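You operate a simulated robot arm through the tools that you are given. There is no shell and no other tool.

You are at the controls of a simulated robot arm. One attempt, no reset.

JOB
Grease the threads of the blue and yellow pins in the cradle with the brush.
Fine: brush back in its cup, lid back on the tin. Set down upright: grease brush. A coat counts when it lies all over at full strength: go over it till it gets no stronger.
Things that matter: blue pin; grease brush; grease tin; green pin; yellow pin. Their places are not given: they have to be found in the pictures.

Only the result counts: the job must be done as asked and must still hold three seconds after the hand-in. Knocking over, shifting, dropping, spilling or breaking anything else fails it. Lids that push on must go on centred and level and be pressed home; caps that screw on are set level and turned clockwise until they are tight.

ROBOT AND FRAMES
A 7-joint arm with a three-finger gripper, fixed in place. Base frame: the origin is on the floor under the middle of its stand, x ahead of it, y to its left, z up; the work surface is at about z = 880. Lengths are in mm, angles in rad, forces in N, time in s.
With the tool pointing down near the work surface it reaches from about 140 to 880 mm from the base axis. Its first joint turns from -2.897 to 2.897 rad. Payload 2.94 kg.
Tool frame: the origin (TCP) lies between the finger pads and is the grasp point; the fingertips stand 30 mm ahead of it; z points along the fingers, y is the line along which they close. The gripper opens to 132 mm; its body begins 107 mm behind the TCP.
Orientation is told as [roll, pitch, yaw] about the base's x, y, z axes, in that order, counted from this pose: with the fingers straight down and closing along the base's y, the tool's x points along the base's -x, its y along +y and its z along -z.

CONTROLS
- The arm moves only by the tool drive_tool. Its arguments are lists of equal length, an entry for each row: "turn": the turn, a rotation vector about the base's x, y, z in rad, a list of three; "travel": the shift along the base's x, y, z in mm, a list of three; "jaw": the opening, from 0 (shut) to 1 (fully open). In form: {"turn": [[wx, wy, wz], ...], "travel": [[tx, ty, tz], ...], "jaw": [jaw, ...]}. A call has 1 to 20 rows; each row shifts and turns the commanded pose from where the row before left it. Rows are played at 5 a second. More than 50 mm and 0.15 rad between two rows, or a gripper value outside its range, and nothing of the call is played. Where a pose cannot be reached the arm comes as near as it can. A force on the tool above 70 N (or 10 N above the force at the start of the call, whichever is more), or a blocked arm, ends the call early, and 0.2 s more pass. Each finger travels about 37.4 mm/s and halts on what it meets, pressing with about 41 N; the grip force reading is that of the motor and also rises with nothing between the fingers. The clock runs only during rows and for 0.2 s after the last one: add rows that do not move to give the fingers time. The reply holds the time, the measured pose of the TCP, the force on the tool along the base axes, the opening and the grip force, in the units named above and with some noise, with the torque about the TCP (base axes, N m) and any sound that the robot's microphone picked up.
- Cameras (640 x 400 px; columns grow to the right, rows downward): "scene" is fixed at [66, -486.4, 1719.3]; the picture's right is [0.92, -0.40, 0.00], its down [-0.20, -0.47, -0.86] and it looks along [0.34, 0.79, -0.51] (base axes); focal length 322 px, centre (320, 200). "wrist" rides on the gripper at [72, 3, -144] in the tool frame; the picture's right is [-0.04, 1.00, 0.00], its down [-0.88, -0.04, -0.48] and it looks along [-0.48, -0.02, 0.88] (tool axes); focal length 256 px, centre (320, 200).
- grab_frame(camera): a new picture of that camera. The clock stands still meanwhile.
- raise_lower(by): moves the trunk up (or, below 0, down) by that many mm; the arm rides with it, the base frame stays. It gives what a move gives, with no picture.
- point_at(camera, pixels): for up to 12 pixels [column, row] of the newest picture of that camera ("zoom" is the newest enlarged one), the place [x, y, z] in the base frame of the surface seen there, good to about 3 mm, but the place of the scene camera against the robot may be out by one fixed shift of up to 25 mm in any direction. The clock stands still meanwhile.
- close_up(camera, box): a new picture of the part [left, top, right, bottom] of that camera's present view, enlarged. The clock stands still meanwhile.
- finish_job(): hands the job in; it is judged then, once.

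Open the gripper and draw the arm clear of the work before you hand the job in, unless the task says otherwise.

The tools are called after "Emit:" by a JSON object that holds its "api" and its "payload". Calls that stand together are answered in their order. drive_tool: Moves the arm, as the interface text tells. Its arguments: {"type":"object","properties":{"turn":{"type":"array"},"travel":{"type":"array"},"jaw":{"type":"array"}},"required":["turn","travel","jaw"]} The other tools are called the same way: raise_lower (by) moves the trunk up or down; grab_frame (camera) takes a picture; point_at (camera, pixels) gives the place of the surface under pixels of a picture; close_up (camera, box) takes an enlarged picture of a part of a camera's view; finish_job () hands the job in.

At the start:

```text
time: 0.0
position: [177.4, 448.7, 1308.5]
tool_rot: [0.001, 0.001, 0.001]
wrist_force: [0.3, -0.2, -1.2]
ft_torque: [0.01, -0.01, -0.01]
opening: 131.7
finger_force: 0.0
trunk travel left (down, up): [-250.0, 290.0]
```

scene: 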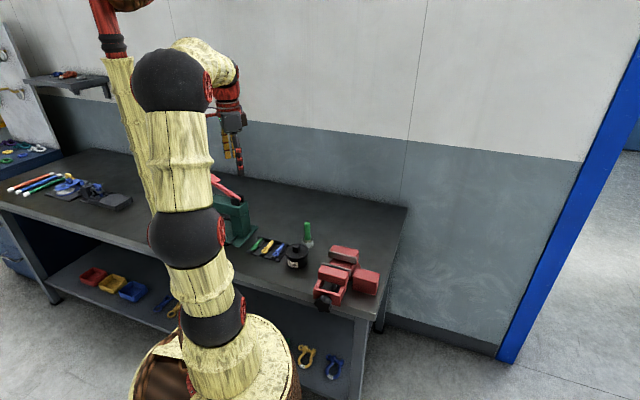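
wrist: 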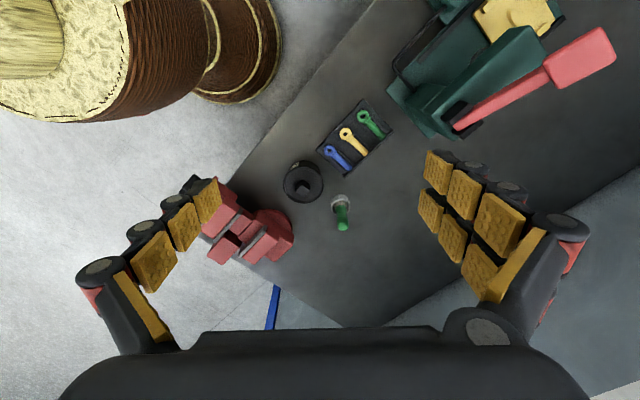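

The wrist picture shows the cradle with three pins near (355,137), the tin at (303,183), and the brush in its cup at (341,212). I enlarge both views to see the details.

Emit:
{"api": "close_up", "payload": {"camera": "wrist", "box": [260, 80, 420, 240]}}

Emit:
{"api": "close_up", "payload": {"camera": "scene", "box": [230, 210, 390, 310]}}

```text
2.50 times, centred on (340, 160) of wrist
```

zoom: 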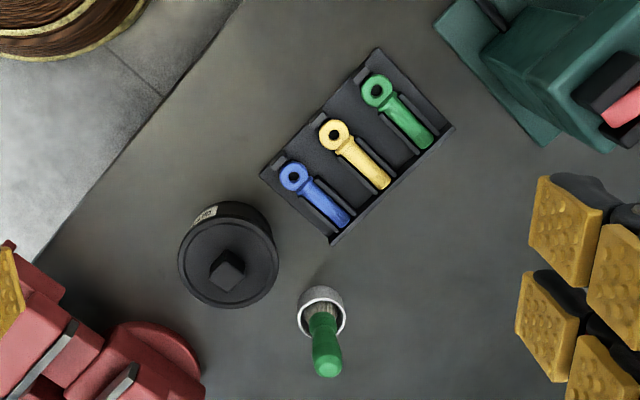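

```text
4.00 times, centred on (310, 260) of scene
```

zoom: 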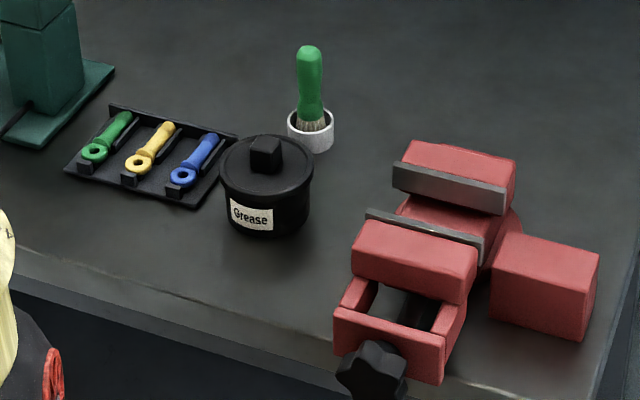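

I take the wrist close-up once more so that the points can be read from it.

Emit:
{"api": "close_up", "payload": {"camera": "wrist", "box": [270, 90, 400, 240]}}

```text
2.67 times, centred on (335, 165) of wrist
```

zoom: 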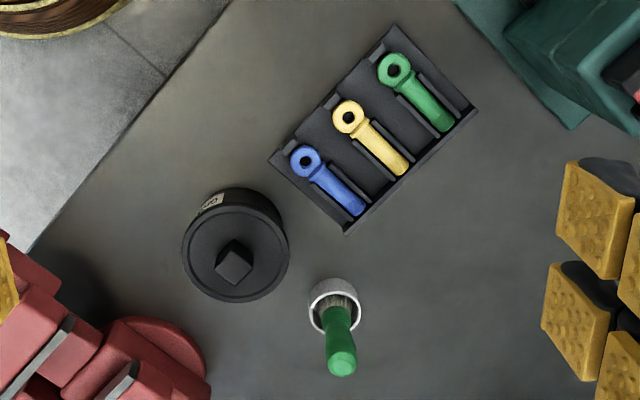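

Here the knob is at zoom (234,265), brush handle top at (341,362), pins from (305,160) to (465,110). I read places of these.

Emit:
{"api": "point_at", "payload": {"camera": "zoom", "pixels": [[234, 265], [205, 250], [265, 250], [234, 290], [341, 362], [338, 330], [315, 300], [360, 300], [240, 330], [400, 250], [270, 160], [345, 233]]}}

Emit:
{"api": "point_at", "payload": {"camera": "zoom", "pixels": [[316, 175], [330, 187], [345, 200], [360, 212], [350, 104], [361, 133], [385, 153], [402, 170], [395, 28], [476, 108], [412, 85], [445, 125]]}}

```text
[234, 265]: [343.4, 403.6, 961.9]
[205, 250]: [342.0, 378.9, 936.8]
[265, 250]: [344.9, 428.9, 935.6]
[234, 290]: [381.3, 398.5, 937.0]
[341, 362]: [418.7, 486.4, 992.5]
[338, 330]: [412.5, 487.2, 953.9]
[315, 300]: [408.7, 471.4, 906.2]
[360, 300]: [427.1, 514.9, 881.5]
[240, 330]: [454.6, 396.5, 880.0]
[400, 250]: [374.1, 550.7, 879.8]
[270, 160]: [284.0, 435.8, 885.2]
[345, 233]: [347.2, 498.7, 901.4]
```

```text
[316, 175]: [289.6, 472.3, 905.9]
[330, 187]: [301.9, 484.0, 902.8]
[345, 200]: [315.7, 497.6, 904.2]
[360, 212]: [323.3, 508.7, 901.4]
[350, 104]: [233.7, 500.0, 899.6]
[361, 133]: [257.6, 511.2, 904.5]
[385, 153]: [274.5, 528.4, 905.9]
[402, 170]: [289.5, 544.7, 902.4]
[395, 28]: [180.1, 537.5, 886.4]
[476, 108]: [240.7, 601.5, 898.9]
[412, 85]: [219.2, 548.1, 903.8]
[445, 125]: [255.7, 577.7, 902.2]
```

The wrist view gives the tin at about (350,403) with the knob top at z≈962, the brush top at (418,486,992), and the pins at z≈905. I move lower over a clear spot for a better look.

Emit:
{"api": "drive_tool", "payload": {"turn": [[0, 0, 0], [0, 0, 0], [0, 0, 0], [0, 0, 0], [0, 0, 0], [0, 0, 0], [0, 0, 0], [0, 0, 0]], "travel": [[8, 0, -30], [8, 0, -30], [8, 0, -30], [8, 0, -30], [8, 0, -30], [8, 0, -30], [8, 0, -30], [0, 0, 0]], "jaw": [1, 1, 1, 1, 1, 1, 1, 1]}}

Emit:
{"api": "grab_frame", "payload": {"camera": "wrist"}}

```text
time: 1.8
position: [234.2, 446.8, 1100.5]
tool_rot: [0.0, 0.0, -0.001]
wrist_force: [0.6, 0.3, -0.4]
ft_torque: [0.02, 0.04, 0.0]
opening: 131.9
finger_force: 0.0
trunk travel left (down, up): [-250.0, 290.0]
```

```text
taken
```

wrist: 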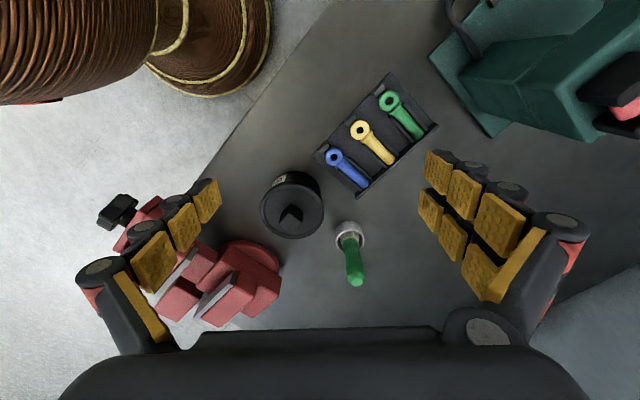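

The tin is now at (292,204), the brush at (350,245) and the cradle at (375,135). I enlarge each region.

Emit:
{"api": "close_up", "payload": {"camera": "wrist", "box": [305, 70, 445, 200]}}

Emit:
{"api": "close_up", "payload": {"camera": "wrist", "box": [250, 160, 390, 290]}}

```text
3.08 times, centred on (375, 135) of wrist
```

zoom: 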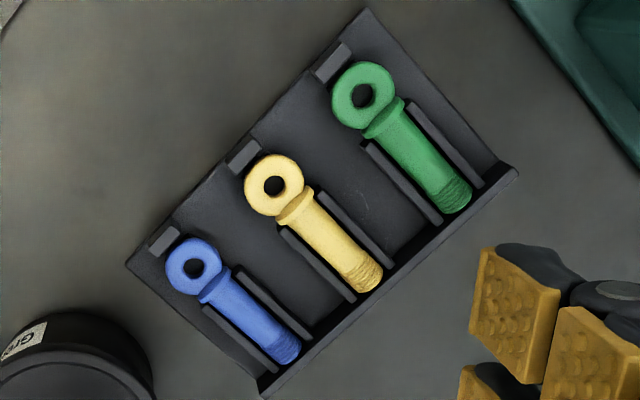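

```text
3.08 times, centred on (320, 225) of wrist
```

zoom: 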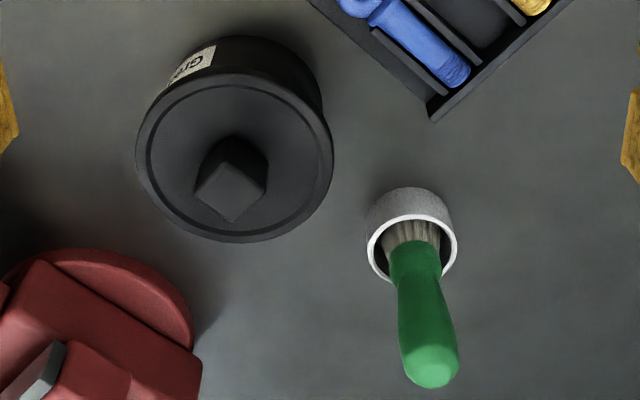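

The threads sit at the far ends of the pins, next to the low rail of the cradle. I read positions of the lid, knob, cup and brush from this enlarged view.

Emit:
{"api": "point_at", "payload": {"camera": "zoom", "pixels": [[235, 185], [200, 185], [265, 180], [235, 217], [237, 150], [150, 160], [320, 160], [235, 230], [235, 90], [432, 370], [415, 275], [410, 235]]}}

Emit:
{"api": "point_at", "payload": {"camera": "zoom", "pixels": [[372, 245], [454, 245], [410, 217], [375, 270], [450, 265], [465, 75], [455, 85], [432, 118], [425, 100], [440, 300], [410, 190], [425, 385]]}}

Emit:
{"api": "close_up", "payload": {"camera": "wrist", "box": [330, 110, 430, 200]}}

```text
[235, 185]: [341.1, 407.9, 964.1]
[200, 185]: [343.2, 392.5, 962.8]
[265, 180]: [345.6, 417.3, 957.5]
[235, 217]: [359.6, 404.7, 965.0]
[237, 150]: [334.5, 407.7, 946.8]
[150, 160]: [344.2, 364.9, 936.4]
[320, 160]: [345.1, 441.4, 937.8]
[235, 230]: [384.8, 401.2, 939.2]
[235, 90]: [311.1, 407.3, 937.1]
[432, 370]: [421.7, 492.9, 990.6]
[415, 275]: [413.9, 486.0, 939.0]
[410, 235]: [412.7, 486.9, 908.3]
```

```text
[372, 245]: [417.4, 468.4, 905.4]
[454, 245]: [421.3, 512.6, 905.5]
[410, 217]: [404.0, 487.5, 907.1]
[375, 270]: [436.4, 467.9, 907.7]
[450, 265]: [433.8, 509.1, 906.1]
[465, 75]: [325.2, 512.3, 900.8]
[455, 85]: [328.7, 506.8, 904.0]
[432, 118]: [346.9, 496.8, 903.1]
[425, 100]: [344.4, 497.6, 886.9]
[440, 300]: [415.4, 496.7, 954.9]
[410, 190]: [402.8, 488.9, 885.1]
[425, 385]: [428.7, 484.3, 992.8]
```

```text
4.44 times, centred on (380, 155) of wrist
```

zoom: 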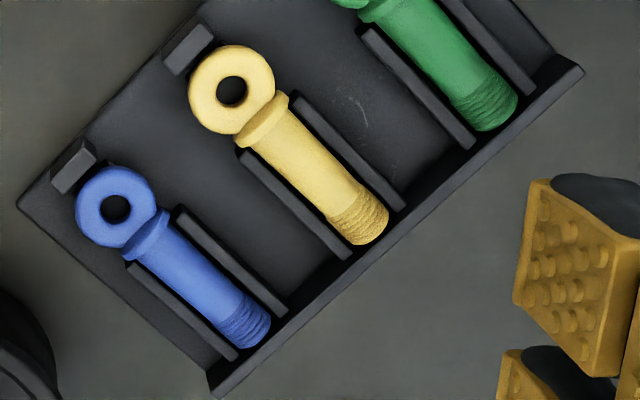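

I read the thread zones of the blue pin (around (245,325)) and the yellow pin (around (360,217)) in this view, plus walls and rail.

Emit:
{"api": "point_at", "payload": {"camera": "zoom", "pixels": [[345, 198], [352, 207], [360, 216], [368, 226], [374, 234], [342, 220], [375, 205], [225, 306], [235, 317], [243, 325], [251, 334], [258, 341]]}}

Emit:
{"api": "point_at", "payload": {"camera": "zoom", "pixels": [[230, 330], [258, 312], [232, 355], [280, 310], [345, 252], [398, 205], [215, 395], [578, 70], [470, 143], [490, 100], [115, 180], [230, 60]]}}

Emit:
{"api": "close_up", "payload": {"camera": "wrist", "box": [262, 165, 326, 245]}}

```text
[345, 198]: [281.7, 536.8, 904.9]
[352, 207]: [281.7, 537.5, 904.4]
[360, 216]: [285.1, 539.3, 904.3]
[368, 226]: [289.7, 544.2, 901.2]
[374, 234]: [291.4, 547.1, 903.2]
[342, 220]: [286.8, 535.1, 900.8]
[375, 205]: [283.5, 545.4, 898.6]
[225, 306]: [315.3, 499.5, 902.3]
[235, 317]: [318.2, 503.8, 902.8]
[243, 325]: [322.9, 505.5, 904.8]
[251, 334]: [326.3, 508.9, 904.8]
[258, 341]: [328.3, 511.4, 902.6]
```

```text
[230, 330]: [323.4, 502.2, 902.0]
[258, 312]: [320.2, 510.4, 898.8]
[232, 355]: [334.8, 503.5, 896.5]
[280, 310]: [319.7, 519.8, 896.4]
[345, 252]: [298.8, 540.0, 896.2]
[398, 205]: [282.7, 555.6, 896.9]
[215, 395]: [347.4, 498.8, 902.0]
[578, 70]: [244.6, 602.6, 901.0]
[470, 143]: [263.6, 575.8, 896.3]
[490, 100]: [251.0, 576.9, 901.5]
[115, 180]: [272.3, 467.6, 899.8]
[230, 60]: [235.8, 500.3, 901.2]
```

```text
5.00 times, centred on (294, 205) of wrist
```

zoom: 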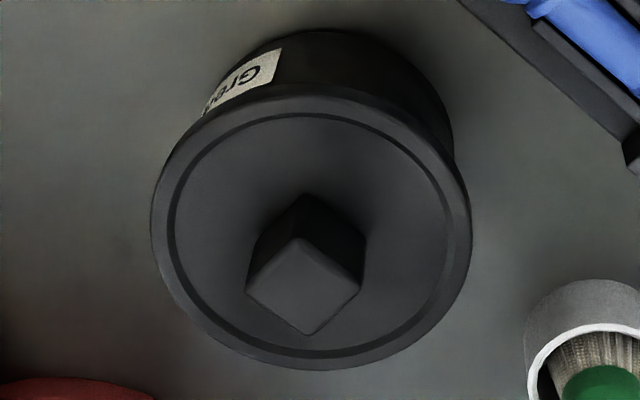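

The knob is a ~20 mm square turned 45°, centred near (347,404), top z≈964. I check the vise heights and free table spots for the lid before approaching.

Emit:
{"api": "point_at", "payload": {"camera": "wrist", "pixels": [[235, 260], [200, 255], [240, 295], [185, 300], [265, 255], [120, 210], [390, 250], [400, 290], [420, 310], [340, 300], [300, 300], [390, 210]]}}

Emit:
{"api": "grab_frame", "payload": {"camera": "scene"}}

```text
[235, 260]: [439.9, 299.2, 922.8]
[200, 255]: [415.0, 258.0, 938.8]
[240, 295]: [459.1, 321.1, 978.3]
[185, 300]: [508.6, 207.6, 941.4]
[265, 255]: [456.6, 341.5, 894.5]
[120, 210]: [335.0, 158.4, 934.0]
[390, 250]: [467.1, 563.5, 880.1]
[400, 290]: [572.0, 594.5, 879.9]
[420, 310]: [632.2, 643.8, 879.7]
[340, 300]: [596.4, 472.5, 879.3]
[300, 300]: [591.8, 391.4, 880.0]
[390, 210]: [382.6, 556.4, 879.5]
```

```text
taken
```

scene: 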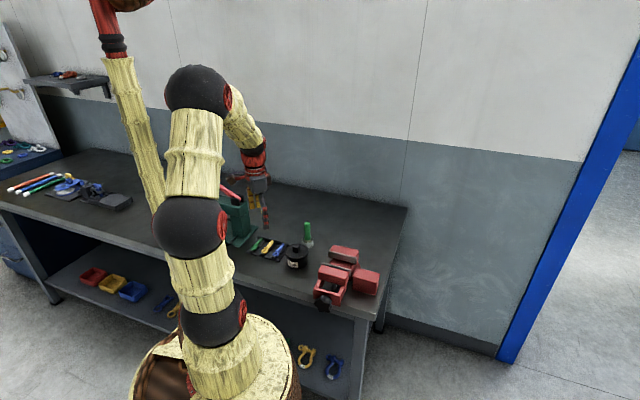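

The vise top is at z≈978 near (459,321), clear of the approach. I turn the gripper +45° to match the knob and move above it, narrowing the opening.

Emit:
{"api": "drive_tool", "payload": {"turn": [[0, 0, 0.131], [0, 0, 0.131], [0, 0, 0.131], [0, 0, 0.131], [0, 0, 0.131], [0, 0, 0.13], [0, 0, 0], [0, 0, 0]], "travel": [[19, -7, 0], [19, -7, 0], [19, -7, 0], [19, -7, 0], [19, -7, 0], [18, -8, 0], [0, 0, -20], [0, 0, -20]], "jaw": [0.9, 0.8, 0.7, 0.6, 0.5, 0.45, 0.45, 0.45]}}

Emit:
{"api": "grab_frame", "payload": {"camera": "wrist"}}

Emit:
{"api": "close_up", "payload": {"camera": "scene", "box": [200, 140, 392, 300]}}

```text
time: 3.6
position: [346.8, 406.2, 1058.7]
tool_rot: [0.0, 0.0, 0.786]
wrist_force: [0.2, -0.8, 0.5]
ft_torque: [0.0, -0.02, -0.01]
opening: 59.4
finger_force: 0.2
trunk travel left (down, up): [-250.0, 290.0]
```

```text
taken
```

wrist: 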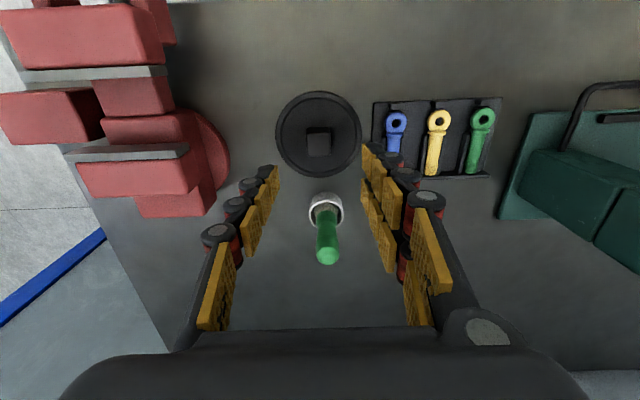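

```text
2.50 times, centred on (296, 220) of scene
```

zoom: 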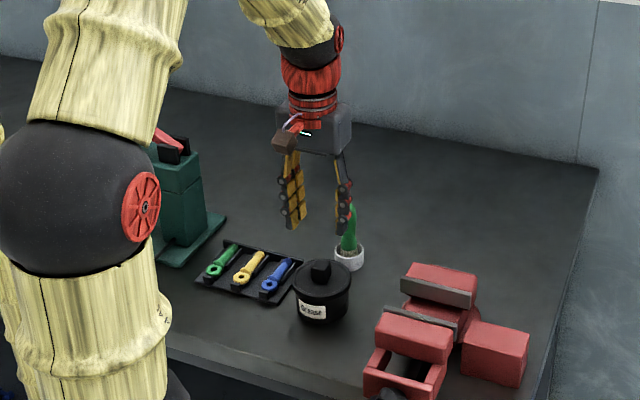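

The knob shows at (318,142), about where the TCP axis meets that height. I enlarge it to check the centring.

Emit:
{"api": "close_up", "payload": {"camera": "wrist", "box": [270, 85, 370, 185]}}

```text
4.00 times, centred on (320, 135) of wrist
```

zoom: 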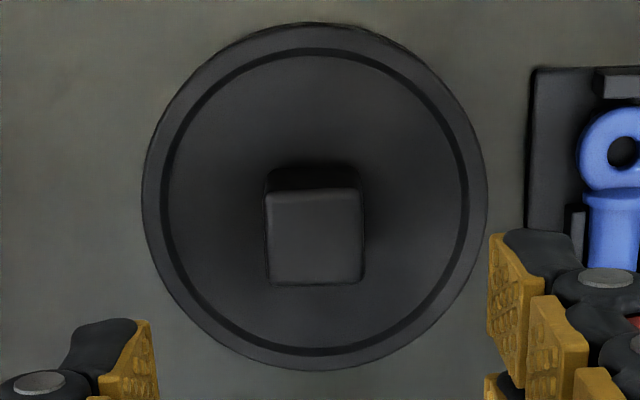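

The knob centre is within 2 mm of the tool axis. I shift by about (0,-2) and descend to TCP z≈971, then look before closing.

Emit:
{"api": "drive_tool", "payload": {"turn": [[0, 0, 0], [0, 0, 0], [0, 0, 0], [0, 0, 0], [0, 0, 0], [0, 0, 0]], "travel": [[0, -2.3, -15], [0, 0, -20], [0, 0, -20], [0, 0, -20], [0, 0, -12], [0, 0, 0]], "jaw": [0.45, 0.45, 0.45, 0.45, 0.45, 0.45]}}

Emit:
{"api": "grab_frame", "payload": {"camera": "wrist"}}

Emit:
{"api": "close_up", "payload": {"camera": "scene", "box": [240, 170, 368, 290]}}

```text
time: 5.0
position: [346.8, 402.6, 970.4]
tool_rot: [0.0, -0.001, 0.784]
wrist_force: [1.2, 0.1, -0.1]
ft_torque: [0.01, -0.01, 0.01]
opening: 59.3
finger_force: 0.1
trunk travel left (down, up): [-250.0, 290.0]
```

```text
taken
```

wrist: 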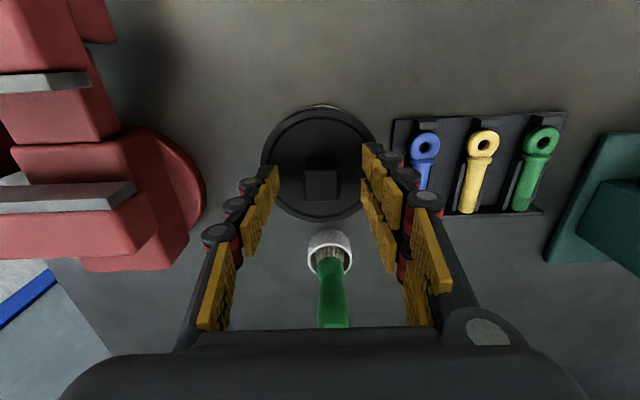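

```text
3.33 times, centred on (304, 230) of scene
```

zoom: 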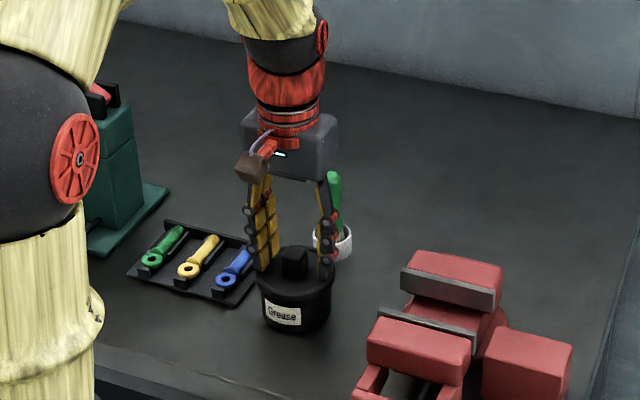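

The knob is centred between the pads at (320,183). I close the gripper on it.

Emit:
{"api": "drive_tool", "payload": {"turn": [[0, 0, 0], [0, 0, 0], [0, 0, 0], [0, 0, 0], [0, 0, 0], [0, 0, 0]], "travel": [[0, 0, 0], [0, 0, 0], [0, 0, 0], [0, 0, 0], [0, 0, 0], [0, 0, 0]], "jaw": [0.3, 0.2, 0.1, 0.05, 0, 0]}}

Emit:
{"api": "grab_frame", "payload": {"camera": "wrist"}}

```text
time: 6.4
position: [346.5, 402.3, 970.8]
tool_rot: [-0.002, 0.0, 0.785]
wrist_force: [0.7, 0.1, 0.4]
ft_torque: [0.05, 0.02, 0.0]
opening: 22.9
finger_force: 41.0
trunk travel left (down, up): [-250.0, 290.0]
heard: snap
```

```text
taken
```

wrist: 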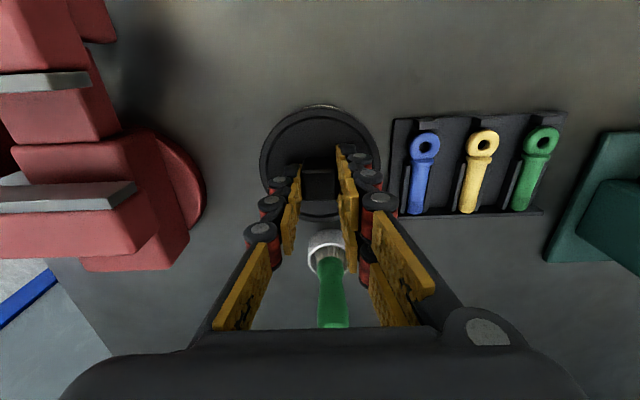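

Gripped at 22.9 mm opening with a snap heard. I lift gently a few mm and watch the force.

Emit:
{"api": "drive_tool", "payload": {"turn": [[0, 0, 0], [0, 0, 0], [0, 0, 0], [0, 0, 0], [0, 0, 0]], "travel": [[0, 0, 1], [0, 0, 1], [0, 0, 1], [0, 0, 1], [0, 0, 0]], "jaw": [0, 0, 0, 0, 0]}}

Emit:
{"api": "grab_frame", "payload": {"camera": "wrist"}}

Emit:
{"api": "close_up", "payload": {"camera": "scene", "box": [265, 210, 345, 280]}}

```text
time: 7.6
position: [347.4, 402.1, 975.5]
tool_rot: [-0.002, 0.0, 0.785]
wrist_force: [-0.6, 1.9, -1.2]
ft_torque: [0.06, 0.01, -0.03]
opening: 22.6
finger_force: 41.2
trunk travel left (down, up): [-250.0, 290.0]
```

```text
taken
```

wrist: 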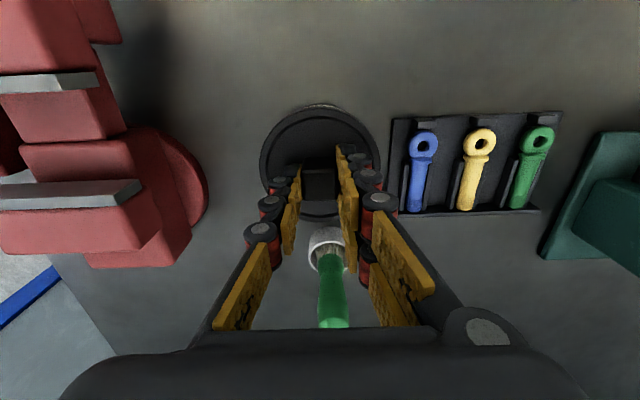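

```text
5.71 times, centred on (305, 245) of scene
```

zoom: 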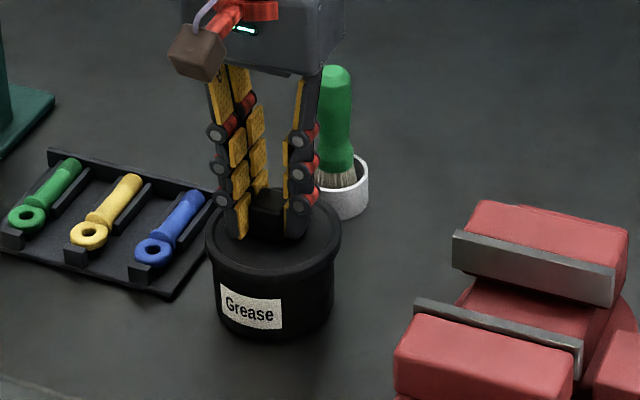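

The force stays near zero. I raise another 8 mm and check whether only the lid comes up.

Emit:
{"api": "drive_tool", "payload": {"turn": [[0, 0, 0], [0, 0, 0], [0, 0, 0], [0, 0, 0], [0, 0, 0]], "travel": [[0, 0, 2], [0, 0, 2], [0, 0, 2], [0, 0, 2], [0, 0, 0]], "jaw": [0, 0, 0, 0, 0]}}

Emit:
{"api": "close_up", "payload": {"camera": "scene", "box": [265, 210, 345, 280]}}

```text
time: 8.8
position: [347.9, 401.5, 984.2]
tool_rot: [0.001, 0.0, 0.786]
wrist_force: [0.1, -0.4, -0.6]
ft_torque: [-0.01, 0.04, 0.0]
opening: 22.8
finger_force: 41.1
trunk travel left (down, up): [-250.0, 290.0]
```

```text
5.71 times, centred on (305, 245) of scene
```

zoom: 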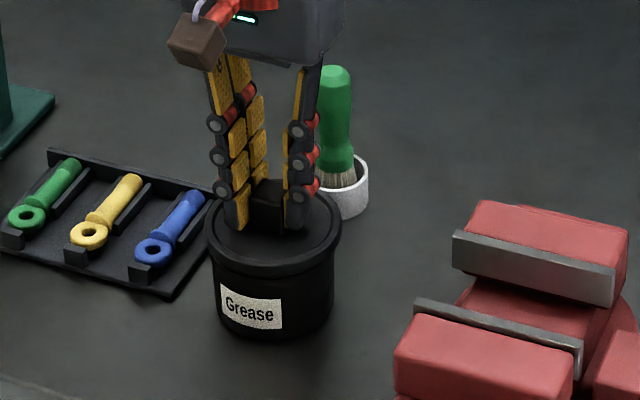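

The label stays at the same pixels; I enlarge the lid further to tell whether it rose.

Emit:
{"api": "close_up", "payload": {"camera": "scene", "box": [285, 230, 317, 270]}}

Emit:
{"api": "grab_frame", "payload": {"camera": "wrist"}}

```text
10.00 times, centred on (301, 250) of scene
```

zoom: 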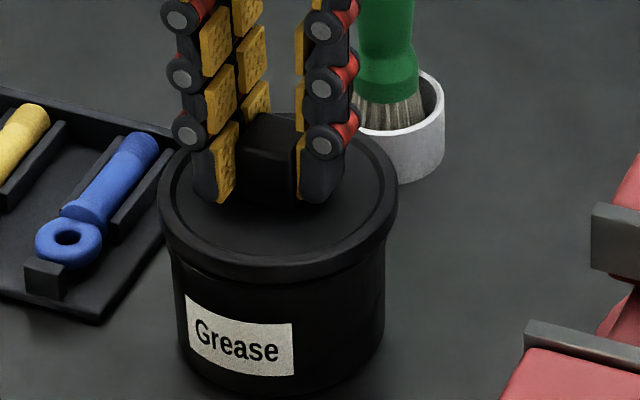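

```text
taken
```

wrist: 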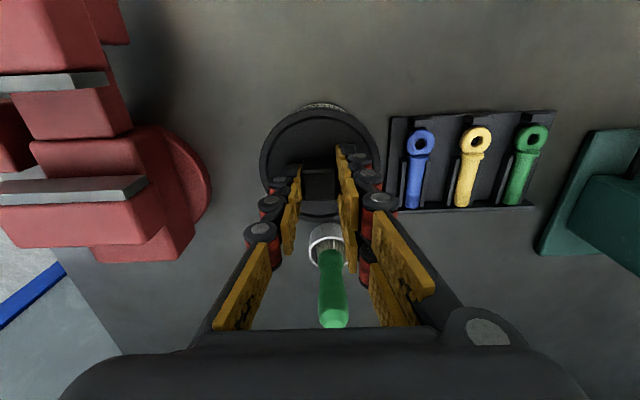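

The lid moves with the hand while the tin stays. I raise it clear to z≈1065 and check the press position meanwhile.

Emit:
{"api": "drive_tool", "payload": {"turn": [[0, 0, 0], [0, 0, 0], [0, 0, 0], [0, 0, 0], [0, 0, 0]], "travel": [[0, 0, 15], [0, 0, 20], [0, 0, 25], [0, 0, 22], [0, 0, 0]], "jaw": [0, 0, 0, 0, 0]}}

Emit:
{"api": "grab_frame", "payload": {"camera": "wrist"}}

Emit:
{"api": "close_up", "payload": {"camera": "scene", "box": [230, 160, 390, 290]}}

```text
time: 10.0
position: [347.1, 400.8, 1066.1]
tool_rot: [0.002, 0.002, 0.785]
wrist_force: [0.2, -0.1, -1.0]
ft_torque: [0.01, -0.02, -0.02]
opening: 22.9
finger_force: 40.8
trunk travel left (down, up): [-250.0, 290.0]
```

```text
taken
```

wrist: 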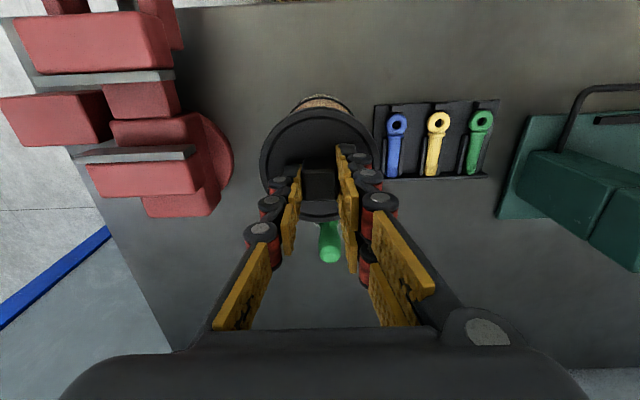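

```text
3.08 times, centred on (310, 225) of scene
```

zoom: 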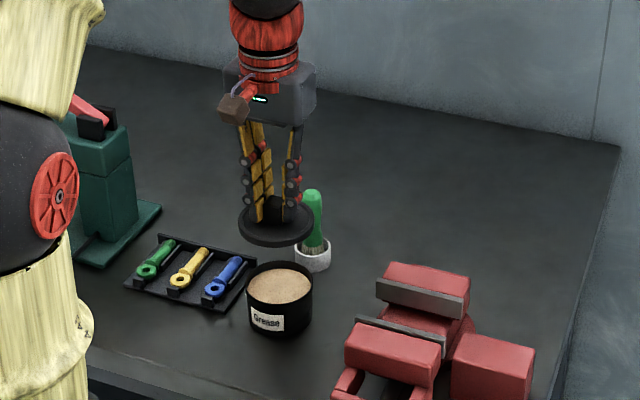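

The lid is off and the tan grease in the tin is visible at scene zoom (280,283). I check the press and the free spot for the lid.

Emit:
{"api": "point_at", "payload": {"camera": "wrist", "pixels": [[515, 170], [540, 170], [610, 190], [510, 215], [560, 190], [620, 230], [480, 240], [440, 230], [480, 280], [520, 270], [570, 110], [540, 300]]}}

Emit:
{"api": "point_at", "payload": {"camera": "zoom", "pixels": [[280, 285], [262, 285], [298, 285], [280, 270], [280, 300], [250, 285], [311, 285], [276, 205], [240, 225], [312, 225]]}}

```text
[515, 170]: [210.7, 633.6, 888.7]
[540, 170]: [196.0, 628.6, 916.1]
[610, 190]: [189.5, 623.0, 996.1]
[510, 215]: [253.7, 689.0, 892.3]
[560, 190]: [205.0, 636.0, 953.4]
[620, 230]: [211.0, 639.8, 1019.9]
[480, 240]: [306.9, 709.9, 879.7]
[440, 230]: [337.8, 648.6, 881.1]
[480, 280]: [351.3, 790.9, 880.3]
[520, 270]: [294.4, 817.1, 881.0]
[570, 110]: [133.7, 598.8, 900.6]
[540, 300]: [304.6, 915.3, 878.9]
```

```text
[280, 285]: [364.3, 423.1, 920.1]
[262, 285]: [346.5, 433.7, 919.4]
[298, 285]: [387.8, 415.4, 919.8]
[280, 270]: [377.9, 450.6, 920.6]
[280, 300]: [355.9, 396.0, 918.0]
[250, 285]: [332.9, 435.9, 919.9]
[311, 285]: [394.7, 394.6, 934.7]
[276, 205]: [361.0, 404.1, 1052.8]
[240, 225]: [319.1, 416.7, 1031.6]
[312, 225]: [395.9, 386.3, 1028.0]
```

The press body starts around (205,636), so the spot (375,615) is free table. I carry the lid there at this height.

Emit:
{"api": "drive_tool", "payload": {"turn": [[0, 0, 0], [0, 0, 0], [0, 0, 0], [0, 0, 0], [0, 0, 0], [0, 0, 0], [0, 0, 0], [0, 0, 0]], "travel": [[4, 25, 0], [5, 32, 0], [5, 35, 0], [5, 35, 0], [5, 35, 0], [4, 30, 0], [0, 22, 0], [0, 0, 0]], "jaw": [0, 0, 0, 0, 0, 0, 0, 0]}}

Emit:
{"api": "grab_frame", "payload": {"camera": "wrist"}}

Emit:
{"api": "close_up", "payload": {"camera": "scene", "box": [230, 160, 390, 290]}}

```text
time: 11.8
position: [374.6, 617.8, 1064.1]
tool_rot: [0.001, -0.001, 0.786]
wrist_force: [0.7, 0.4, 0.0]
ft_torque: [-0.01, 0.01, 0.01]
opening: 22.9
finger_force: 41.1
trunk travel left (down, up): [-250.0, 290.0]
```

```text
taken
```

wrist: 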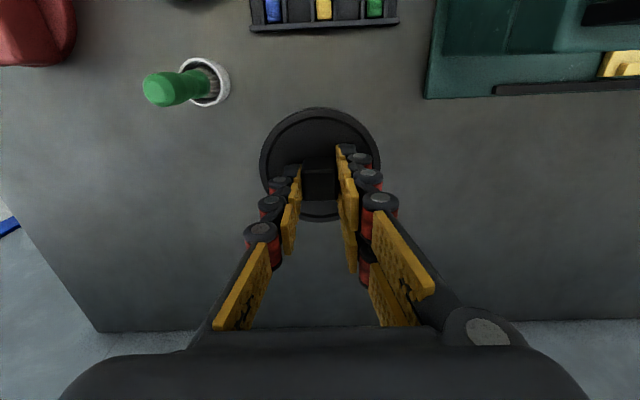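

```text
3.08 times, centred on (310, 225) of scene
```

zoom: 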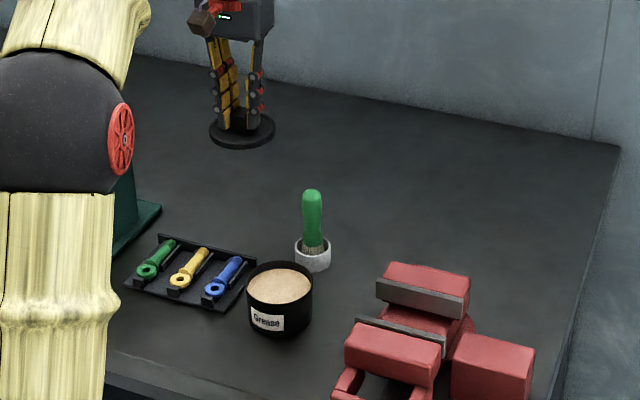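

The area under the lid is clear. I lower to z≈945, then in small steps until contact.

Emit:
{"api": "drive_tool", "payload": {"turn": [[0, 0, 0], [0, 0, 0], [0, 0, 0], [0, 0, 0], [0, 0, 0], [0, 0, 0], [0, 0, 0]], "travel": [[0, 0, -20], [0, 0, -25], [0, 0, -25], [0, 0, -25], [0, 0, -15], [0, 0, -8], [0, 0, 0]], "jaw": [0, 0, 0, 0, 0, 0, 0]}}

Emit:
{"api": "drive_tool", "payload": {"turn": [[0, 0, 0], [0, 0, 0], [0, 0, 0], [0, 0, 0], [0, 0, 0], [0, 0, 0]], "travel": [[0, 0, -2], [0, 0, -2], [0, 0, -2], [0, 0, -2], [0, 0, -2], [0, 0, 0]], "jaw": [0, 0, 0, 0, 0, 0]}}

Emit:
{"api": "close_up", "payload": {"camera": "scene", "box": [260, 180, 340, 240]}}

```text
time: 13.4
position: [375.5, 616.4, 948.3]
tool_rot: [0.001, 0.0, 0.787]
wrist_force: [-0.3, -1.0, -0.8]
ft_torque: [0.01, 0.03, -0.01]
opening: 22.8
finger_force: 40.9
trunk travel left (down, up): [-250.0, 290.0]
```

```text
time: 14.8
position: [374.1, 616.0, 937.0]
tool_rot: [0.001, 0.002, 0.787]
wrist_force: [-0.3, -0.2, -0.9]
ft_torque: [-0.03, 0.0, -0.01]
opening: 22.8
finger_force: 40.8
trunk travel left (down, up): [-250.0, 290.0]
```

```text
6.67 times, centred on (300, 210) of scene
```

zoom: 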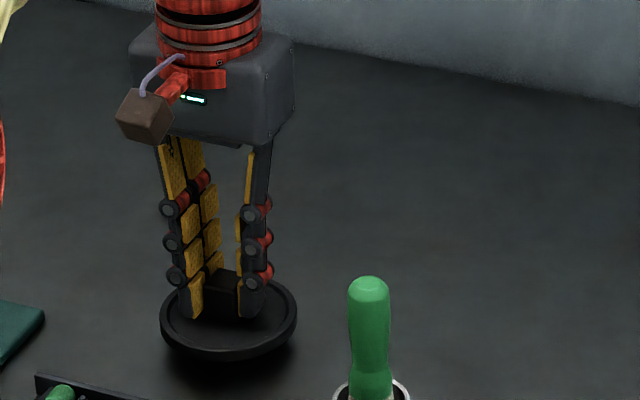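

The lid is about a centimetre above the table by its shadow. I continue in 1.5 mm steps.

Emit:
{"api": "drive_tool", "payload": {"turn": [[0, 0, 0], [0, 0, 0], [0, 0, 0], [0, 0, 0], [0, 0, 0], [0, 0, 0]], "travel": [[0, 0, -1.5], [0, 0, -1.5], [0, 0, -1.5], [0, 0, -1.5], [0, 0, -1], [0, 0, 0]], "jaw": [0, 0, 0, 0, 0, 0]}}

Emit:
{"api": "drive_tool", "payload": {"turn": [[0, 0, 0], [0, 0, 0], [0, 0, 0]], "travel": [[0, 0, -1], [0, 0, -1], [0, 0, 0]], "jaw": [0, 0, 0]}}

```text
time: 16.2
position: [374.4, 616.7, 929.9]
tool_rot: [-0.002, 0.0, 0.786]
wrist_force: [0.7, -0.8, -0.6]
ft_torque: [0.03, -0.04, 0.01]
opening: 22.8
finger_force: 41.9
trunk travel left (down, up): [-250.0, 290.0]
```

```text
time: 17.0
position: [375.9, 616.3, 929.1]
tool_rot: [0.0, -0.001, 0.786]
wrist_force: [0.7, -0.1, 0.4]
ft_torque: [0.02, -0.01, -0.01]
opening: 22.7
finger_force: 41.4
trunk travel left (down, up): [-250.0, 290.0]
```

No contact yet at z≈929. I go on in 1 mm steps.

Emit:
{"api": "drive_tool", "payload": {"turn": [[0, 0, 0], [0, 0, 0], [0, 0, 0], [0, 0, 0]], "travel": [[0, 0, -1], [0, 0, -1], [0, 0, -1], [0, 0, 0]], "jaw": [0, 0, 0, 0]}}

Emit:
{"api": "close_up", "payload": {"camera": "scene", "box": [276, 204, 308, 228]}}

```text
time: 18.0
position: [374.1, 615.8, 926.3]
tool_rot: [0.001, 0.002, 0.785]
wrist_force: [0.5, 0.1, -0.6]
ft_torque: [-0.01, 0.0, -0.01]
opening: 22.8
finger_force: 40.6
trunk travel left (down, up): [-250.0, 290.0]
```

```text
16.00 times, centred on (292, 216) of scene
```

zoom: 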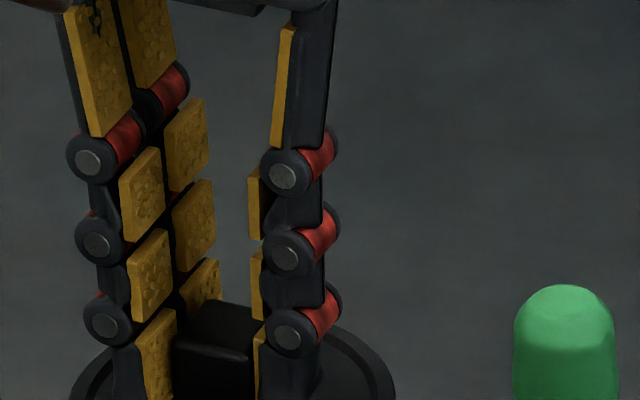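

Still free at z≈926. I continue 1 mm at a time.

Emit:
{"api": "drive_tool", "payload": {"turn": [[0, 0, 0], [0, 0, 0], [0, 0, 0], [0, 0, 0]], "travel": [[0, 0, -1], [0, 0, -1], [0, 0, -0.5], [0, 0, 0]], "jaw": [0, 0, 0, 0]}}

Emit:
{"api": "close_up", "payload": {"camera": "scene", "box": [272, 214, 312, 239]}}

```text
time: 19.0
position: [374.5, 616.8, 922.8]
tool_rot: [-0.001, 0.0, 0.785]
wrist_force: [-0.2, 0.0, -1.1]
ft_torque: [0.01, -0.01, -0.01]
opening: 22.9
finger_force: 41.2
trunk travel left (down, up): [-250.0, 290.0]
```

```text
16.00 times, centred on (292, 226) of scene
```

zoom: 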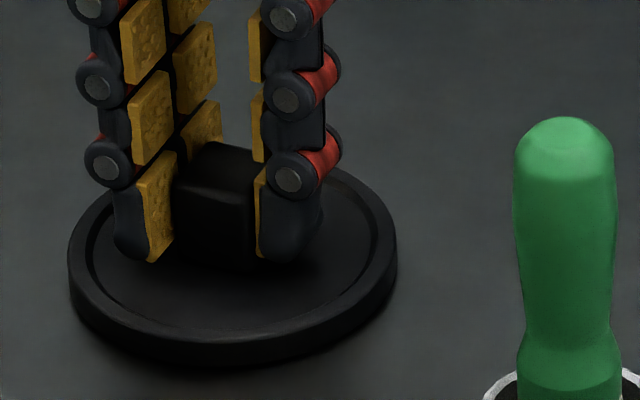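

The shadow is nearly closed under the rim; only a little more. I step down 0.7 mm at a time.

Emit:
{"api": "drive_tool", "payload": {"turn": [[0, 0, 0], [0, 0, 0], [0, 0, 0], [0, 0, 0]], "travel": [[0, 0, -0.7], [0, 0, -0.7], [0, 0, -0.7], [0, 0, 0]], "jaw": [0, 0, 0, 0]}}

Emit:
{"api": "close_up", "payload": {"camera": "scene", "box": [272, 214, 312, 239]}}

```text
time: 20.0
position: [374.7, 616.5, 921.5]
tool_rot: [0.0, -0.002, 0.786]
wrist_force: [0.5, 0.2, 4.2]
ft_torque: [-0.11, 0.22, 0.04]
opening: 22.7
finger_force: 41.0
trunk travel left (down, up): [-250.0, 290.0]
```

```text
16.00 times, centred on (292, 226) of scene
```

zoom: 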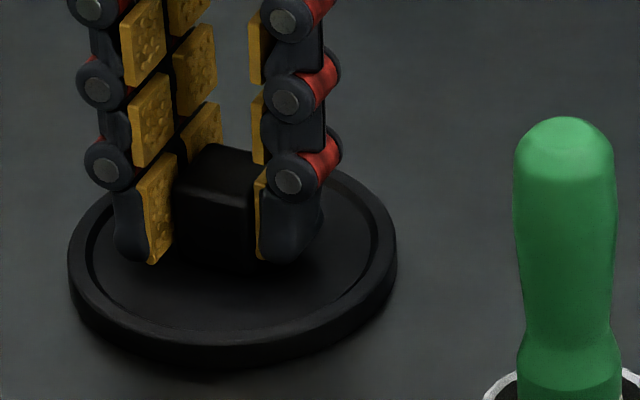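

Contact: 4.2 N upward at z≈921.5, so the lid rests on the table. I open the gripper gently and rise.

Emit:
{"api": "drive_tool", "payload": {"turn": [[0, 0, 0], [0, 0, 0], [0, 0, 0], [0, 0, 0], [0, 0, 0]], "travel": [[0, 0, 0], [0, 0, 0], [0, 0, 0], [0, 0, 0], [0, 0, 0]], "jaw": [0.2, 0.3, 0.4, 0.45, 0.45]}}

Emit:
{"api": "drive_tool", "payload": {"turn": [[0, 0, 0], [0, 0, 0], [0, 0, 0], [0, 0, 0], [0, 0, 0], [0, 0, 0], [0, 0, 0], [0, 0, 0]], "travel": [[0, 0, 8], [0, 0, 20], [0, 0, 25], [0, 0, 25], [0, 0, 25], [0, 0, 25], [0, 0, 22], [0, 0, 0]], "jaw": [0.45, 0.45, 0.45, 0.45, 0.45, 0.45, 0.45, 0.45]}}

Emit:
{"api": "grab_frame", "payload": {"camera": "wrist"}}

Emit:
{"api": "close_up", "payload": {"camera": "scene", "box": [230, 180, 358, 280]}}

```text
time: 21.2
position: [374.0, 616.9, 920.4]
tool_rot: [0.0, 0.001, 0.786]
wrist_force: [-1.1, -0.5, 0.2]
ft_torque: [0.01, 0.0, -0.02]
opening: 59.4
finger_force: 0.1
trunk travel left (down, up): [-250.0, 290.0]
```

```text
time: 23.0
position: [373.4, 615.9, 1072.3]
tool_rot: [-0.001, -0.001, 0.785]
wrist_force: [-0.2, -0.3, 0.0]
ft_torque: [0.02, 0.03, 0.05]
opening: 59.4
finger_force: 0.0
trunk travel left (down, up): [-250.0, 290.0]
```

```text
taken
```

wrist: 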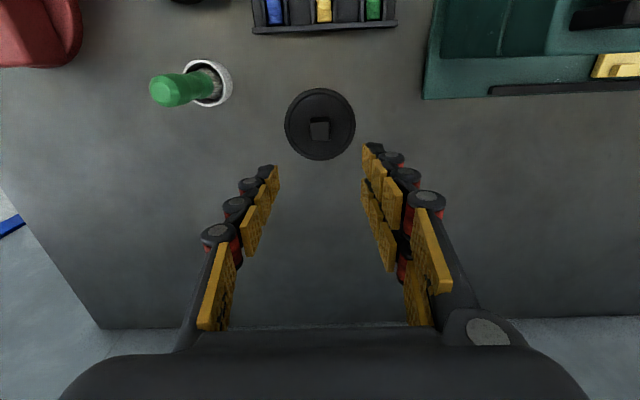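

```text
4.00 times, centred on (294, 230) of scene
```

zoom: 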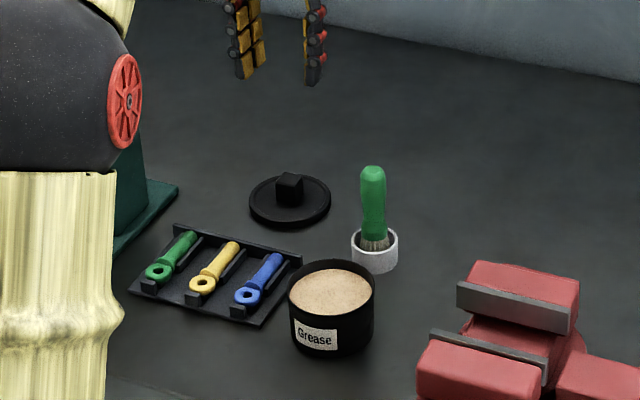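

The lid rests flat at about (374,616). Next I move over the brush at about (422,487), staying above its 993 mm top.

Emit:
{"api": "drive_tool", "payload": {"turn": [[0, 0, 0], [0, 0, 0], [0, 0, 0], [0, 0, 0], [0, 0, 0], [0, 0, 0]], "travel": [[9, -25, 0], [10, -27, 0], [10, -27, 0], [10, -27, 0], [9, -23, 0], [0, 0, 0]], "jaw": [0.45, 0.45, 0.45, 0.45, 0.45, 0.45]}}

Emit:
{"api": "grab_frame", "payload": {"camera": "wrist"}}

Emit:
{"api": "close_up", "payload": {"camera": "wrist", "box": [280, 90, 360, 190]}}

```text
time: 24.4
position: [422.9, 487.9, 1069.8]
tool_rot: [-0.001, 0.001, 0.784]
wrist_force: [0.5, -0.2, 0.0]
ft_torque: [-0.02, 0.04, 0.0]
opening: 59.2
finger_force: 0.1
trunk travel left (down, up): [-250.0, 290.0]
```

```text
taken
```

wrist: 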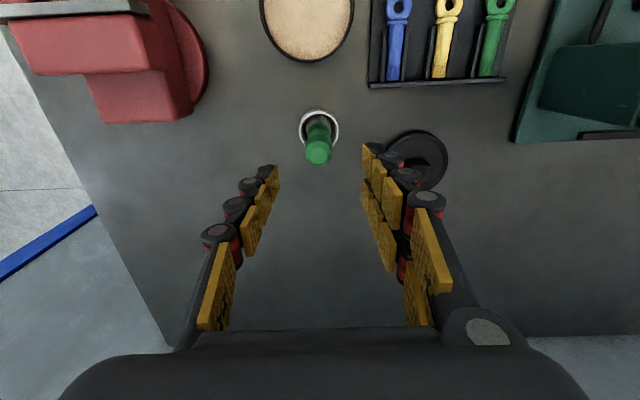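

```text
4.00 times, centred on (320, 140) of wrist
```

zoom: 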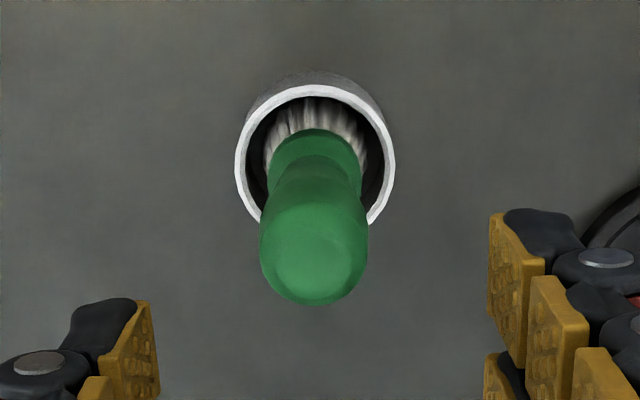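

The brush handle top is at (318,152) and the cup rim centre near (319,130). I read surface points to centre on the handle.

Emit:
{"api": "point_at", "payload": {"camera": "zoom", "pixels": [[314, 285], [314, 265], [314, 245], [290, 260], [340, 260], [270, 250], [358, 250], [314, 205], [314, 88], [240, 165], [390, 165], [314, 150]]}}

```text
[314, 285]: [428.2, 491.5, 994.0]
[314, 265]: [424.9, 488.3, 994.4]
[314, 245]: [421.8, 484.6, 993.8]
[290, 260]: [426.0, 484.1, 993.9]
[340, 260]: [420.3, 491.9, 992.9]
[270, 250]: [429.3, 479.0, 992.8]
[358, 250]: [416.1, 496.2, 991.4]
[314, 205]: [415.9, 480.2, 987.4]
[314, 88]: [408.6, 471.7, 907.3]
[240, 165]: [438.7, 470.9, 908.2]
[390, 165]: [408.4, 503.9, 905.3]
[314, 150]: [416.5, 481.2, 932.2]
```

The handle axis is at about (423.5,487.5), under 1 mm from the tool axis. I lower to z≈968 around the handle.

Emit:
{"api": "drive_tool", "payload": {"turn": [[0, 0, 0], [0, 0, 0], [0, 0, 0], [0, 0, 0], [0, 0, 0], [0, 0, 0], [0, 0, 0]], "travel": [[0.8, -0.6, -15], [0, 0, -20], [0, 0, -20], [0, 0, -20], [0, 0, -18], [0, 0, -10], [0, 0, 0]], "jaw": [0.45, 0.45, 0.45, 0.45, 0.45, 0.45, 0.45]}}

Emit:
{"api": "grab_frame", "payload": {"camera": "wrist"}}

Emit:
{"api": "close_up", "payload": {"camera": "scene", "box": [270, 190, 350, 260]}}

```text
time: 26.0
position: [421.6, 487.7, 967.3]
tool_rot: [0.002, 0.0, 0.787]
wrist_force: [-0.1, 0.9, 0.0]
ft_torque: [-0.03, -0.02, 0.01]
opening: 59.5
finger_force: 0.1
trunk travel left (down, up): [-250.0, 290.0]
```

```text
taken
```

wrist: 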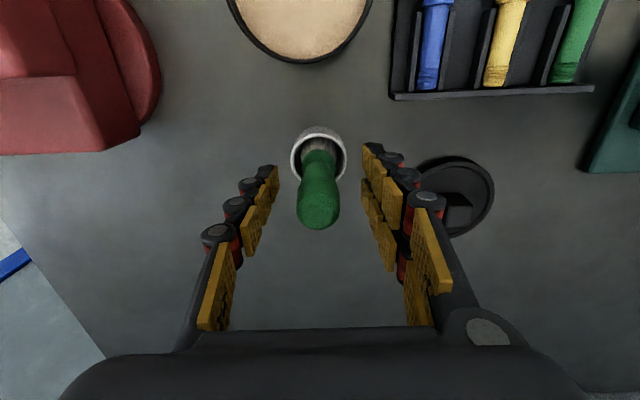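

```text
5.71 times, centred on (310, 225) of scene
```

zoom: 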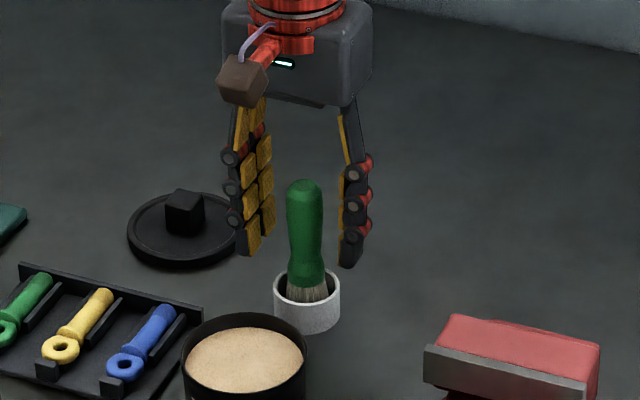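

The handle stands centred between the pads at (319,205). I close on it.

Emit:
{"api": "drive_tool", "payload": {"turn": [[0, 0, 0], [0, 0, 0], [0, 0, 0], [0, 0, 0], [0, 0, 0], [0, 0, 0]], "travel": [[0, 0, 0], [0, 0, 0], [0, 0, 0], [0, 0, 0], [0, 0, 0], [0, 0, 0]], "jaw": [0.3, 0.2, 0.1, 0.05, 0, 0]}}

Emit:
{"api": "grab_frame", "payload": {"camera": "wrist"}}

Emit:
{"api": "close_up", "payload": {"camera": "scene", "box": [290, 205, 330, 250]}}

```text
time: 27.4
position: [422.4, 487.2, 967.8]
tool_rot: [-0.001, -0.002, 0.784]
wrist_force: [-0.1, 0.7, -0.1]
ft_torque: [0.01, 0.04, 0.01]
opening: 23.6
finger_force: 40.9
trunk travel left (down, up): [-250.0, 290.0]
```

```text
taken
```

wrist: 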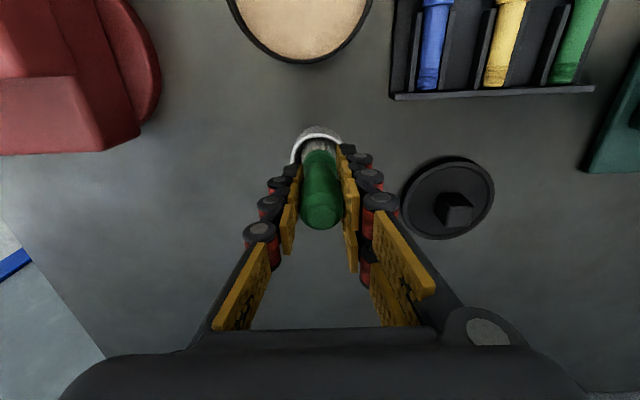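

```text
8.89 times, centred on (310, 228) of scene
```

zoom: 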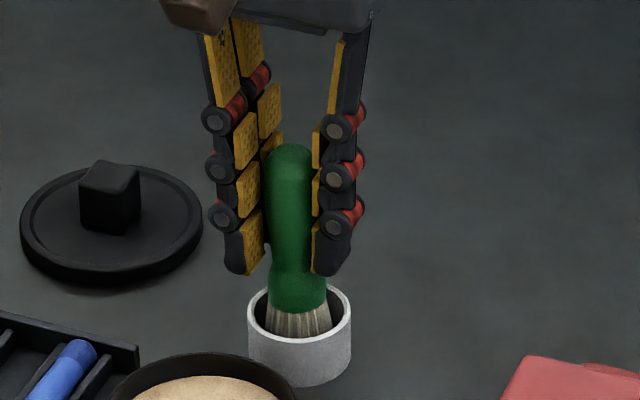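

Gripped at 23.6 mm with no side force. I lift straight up out of the cup.

Emit:
{"api": "drive_tool", "payload": {"turn": [[0, 0, 0], [0, 0, 0], [0, 0, 0], [0, 0, 0], [0, 0, 0], [0, 0, 0]], "travel": [[0, 0, 5], [0, 0, 10], [0, 0, 15], [0, 0, 20], [0, 0, 20], [0, 0, 0]], "jaw": [0, 0, 0, 0, 0, 0]}}

Emit:
{"api": "grab_frame", "payload": {"camera": "wrist"}}

Emit:
{"api": "close_up", "payload": {"camera": "scene", "box": [270, 180, 350, 260]}}

```text
time: 28.8
position: [424.3, 485.9, 1037.6]
tool_rot: [0.0, -0.001, 0.785]
wrist_force: [0.7, 0.0, -1.4]
ft_torque: [0.02, 0.03, 0.02]
opening: 23.8
finger_force: 40.7
trunk travel left (down, up): [-250.0, 290.0]
```

```text
taken
```

wrist: 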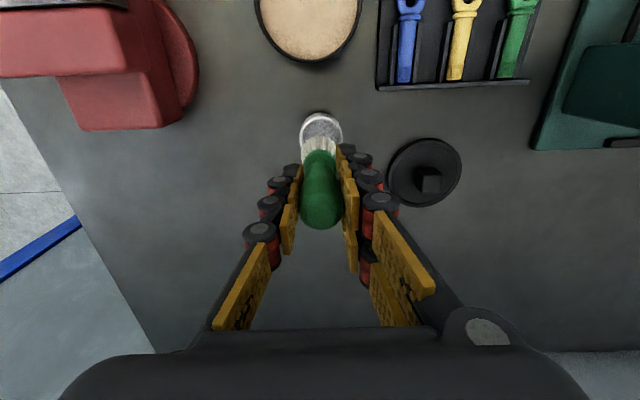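

```text
5.00 times, centred on (310, 220) of scene
```

zoom: 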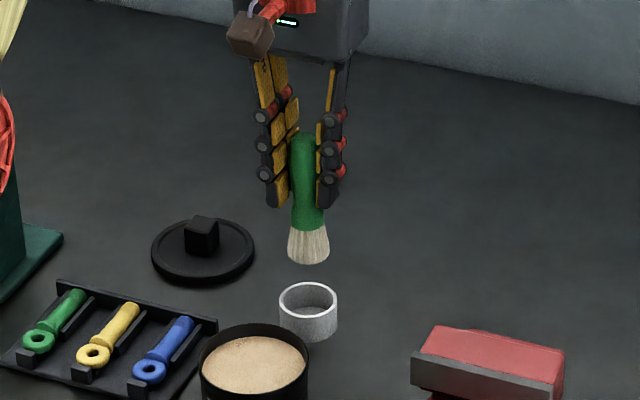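

The brush is out and hangs straight, bristles down to scene zoom (308,263). I measure the tip relative to the handle and the grease and rim heights.

Emit:
{"api": "point_at", "payload": {"camera": "zoom", "pixels": [[303, 140], [308, 230], [308, 258], [308, 262], [292, 258], [325, 256], [255, 365], [255, 325], [205, 370], [308, 285], [308, 310], [400, 250]]}}

Emit:
{"api": "close_up", "payload": {"camera": "scene", "box": [285, 200, 335, 260]}}

```text
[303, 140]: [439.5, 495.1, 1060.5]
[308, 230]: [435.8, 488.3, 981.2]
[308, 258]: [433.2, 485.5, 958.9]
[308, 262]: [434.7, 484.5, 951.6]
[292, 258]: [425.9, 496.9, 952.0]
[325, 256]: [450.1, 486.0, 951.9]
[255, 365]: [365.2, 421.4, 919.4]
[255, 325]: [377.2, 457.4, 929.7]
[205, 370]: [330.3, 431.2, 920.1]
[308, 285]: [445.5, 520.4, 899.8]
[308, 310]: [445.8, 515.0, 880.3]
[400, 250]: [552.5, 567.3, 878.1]
```

```text
6.67 times, centred on (310, 230) of scene
```

zoom: 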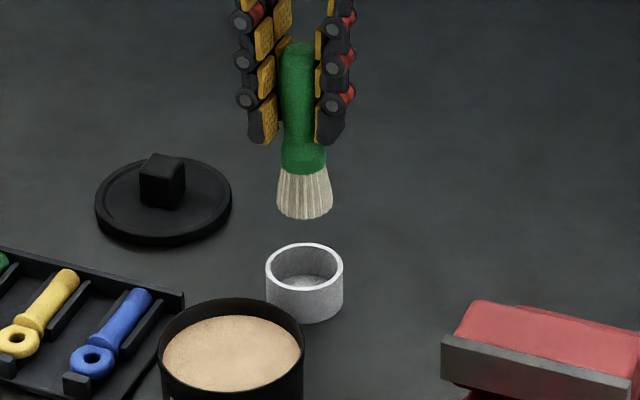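

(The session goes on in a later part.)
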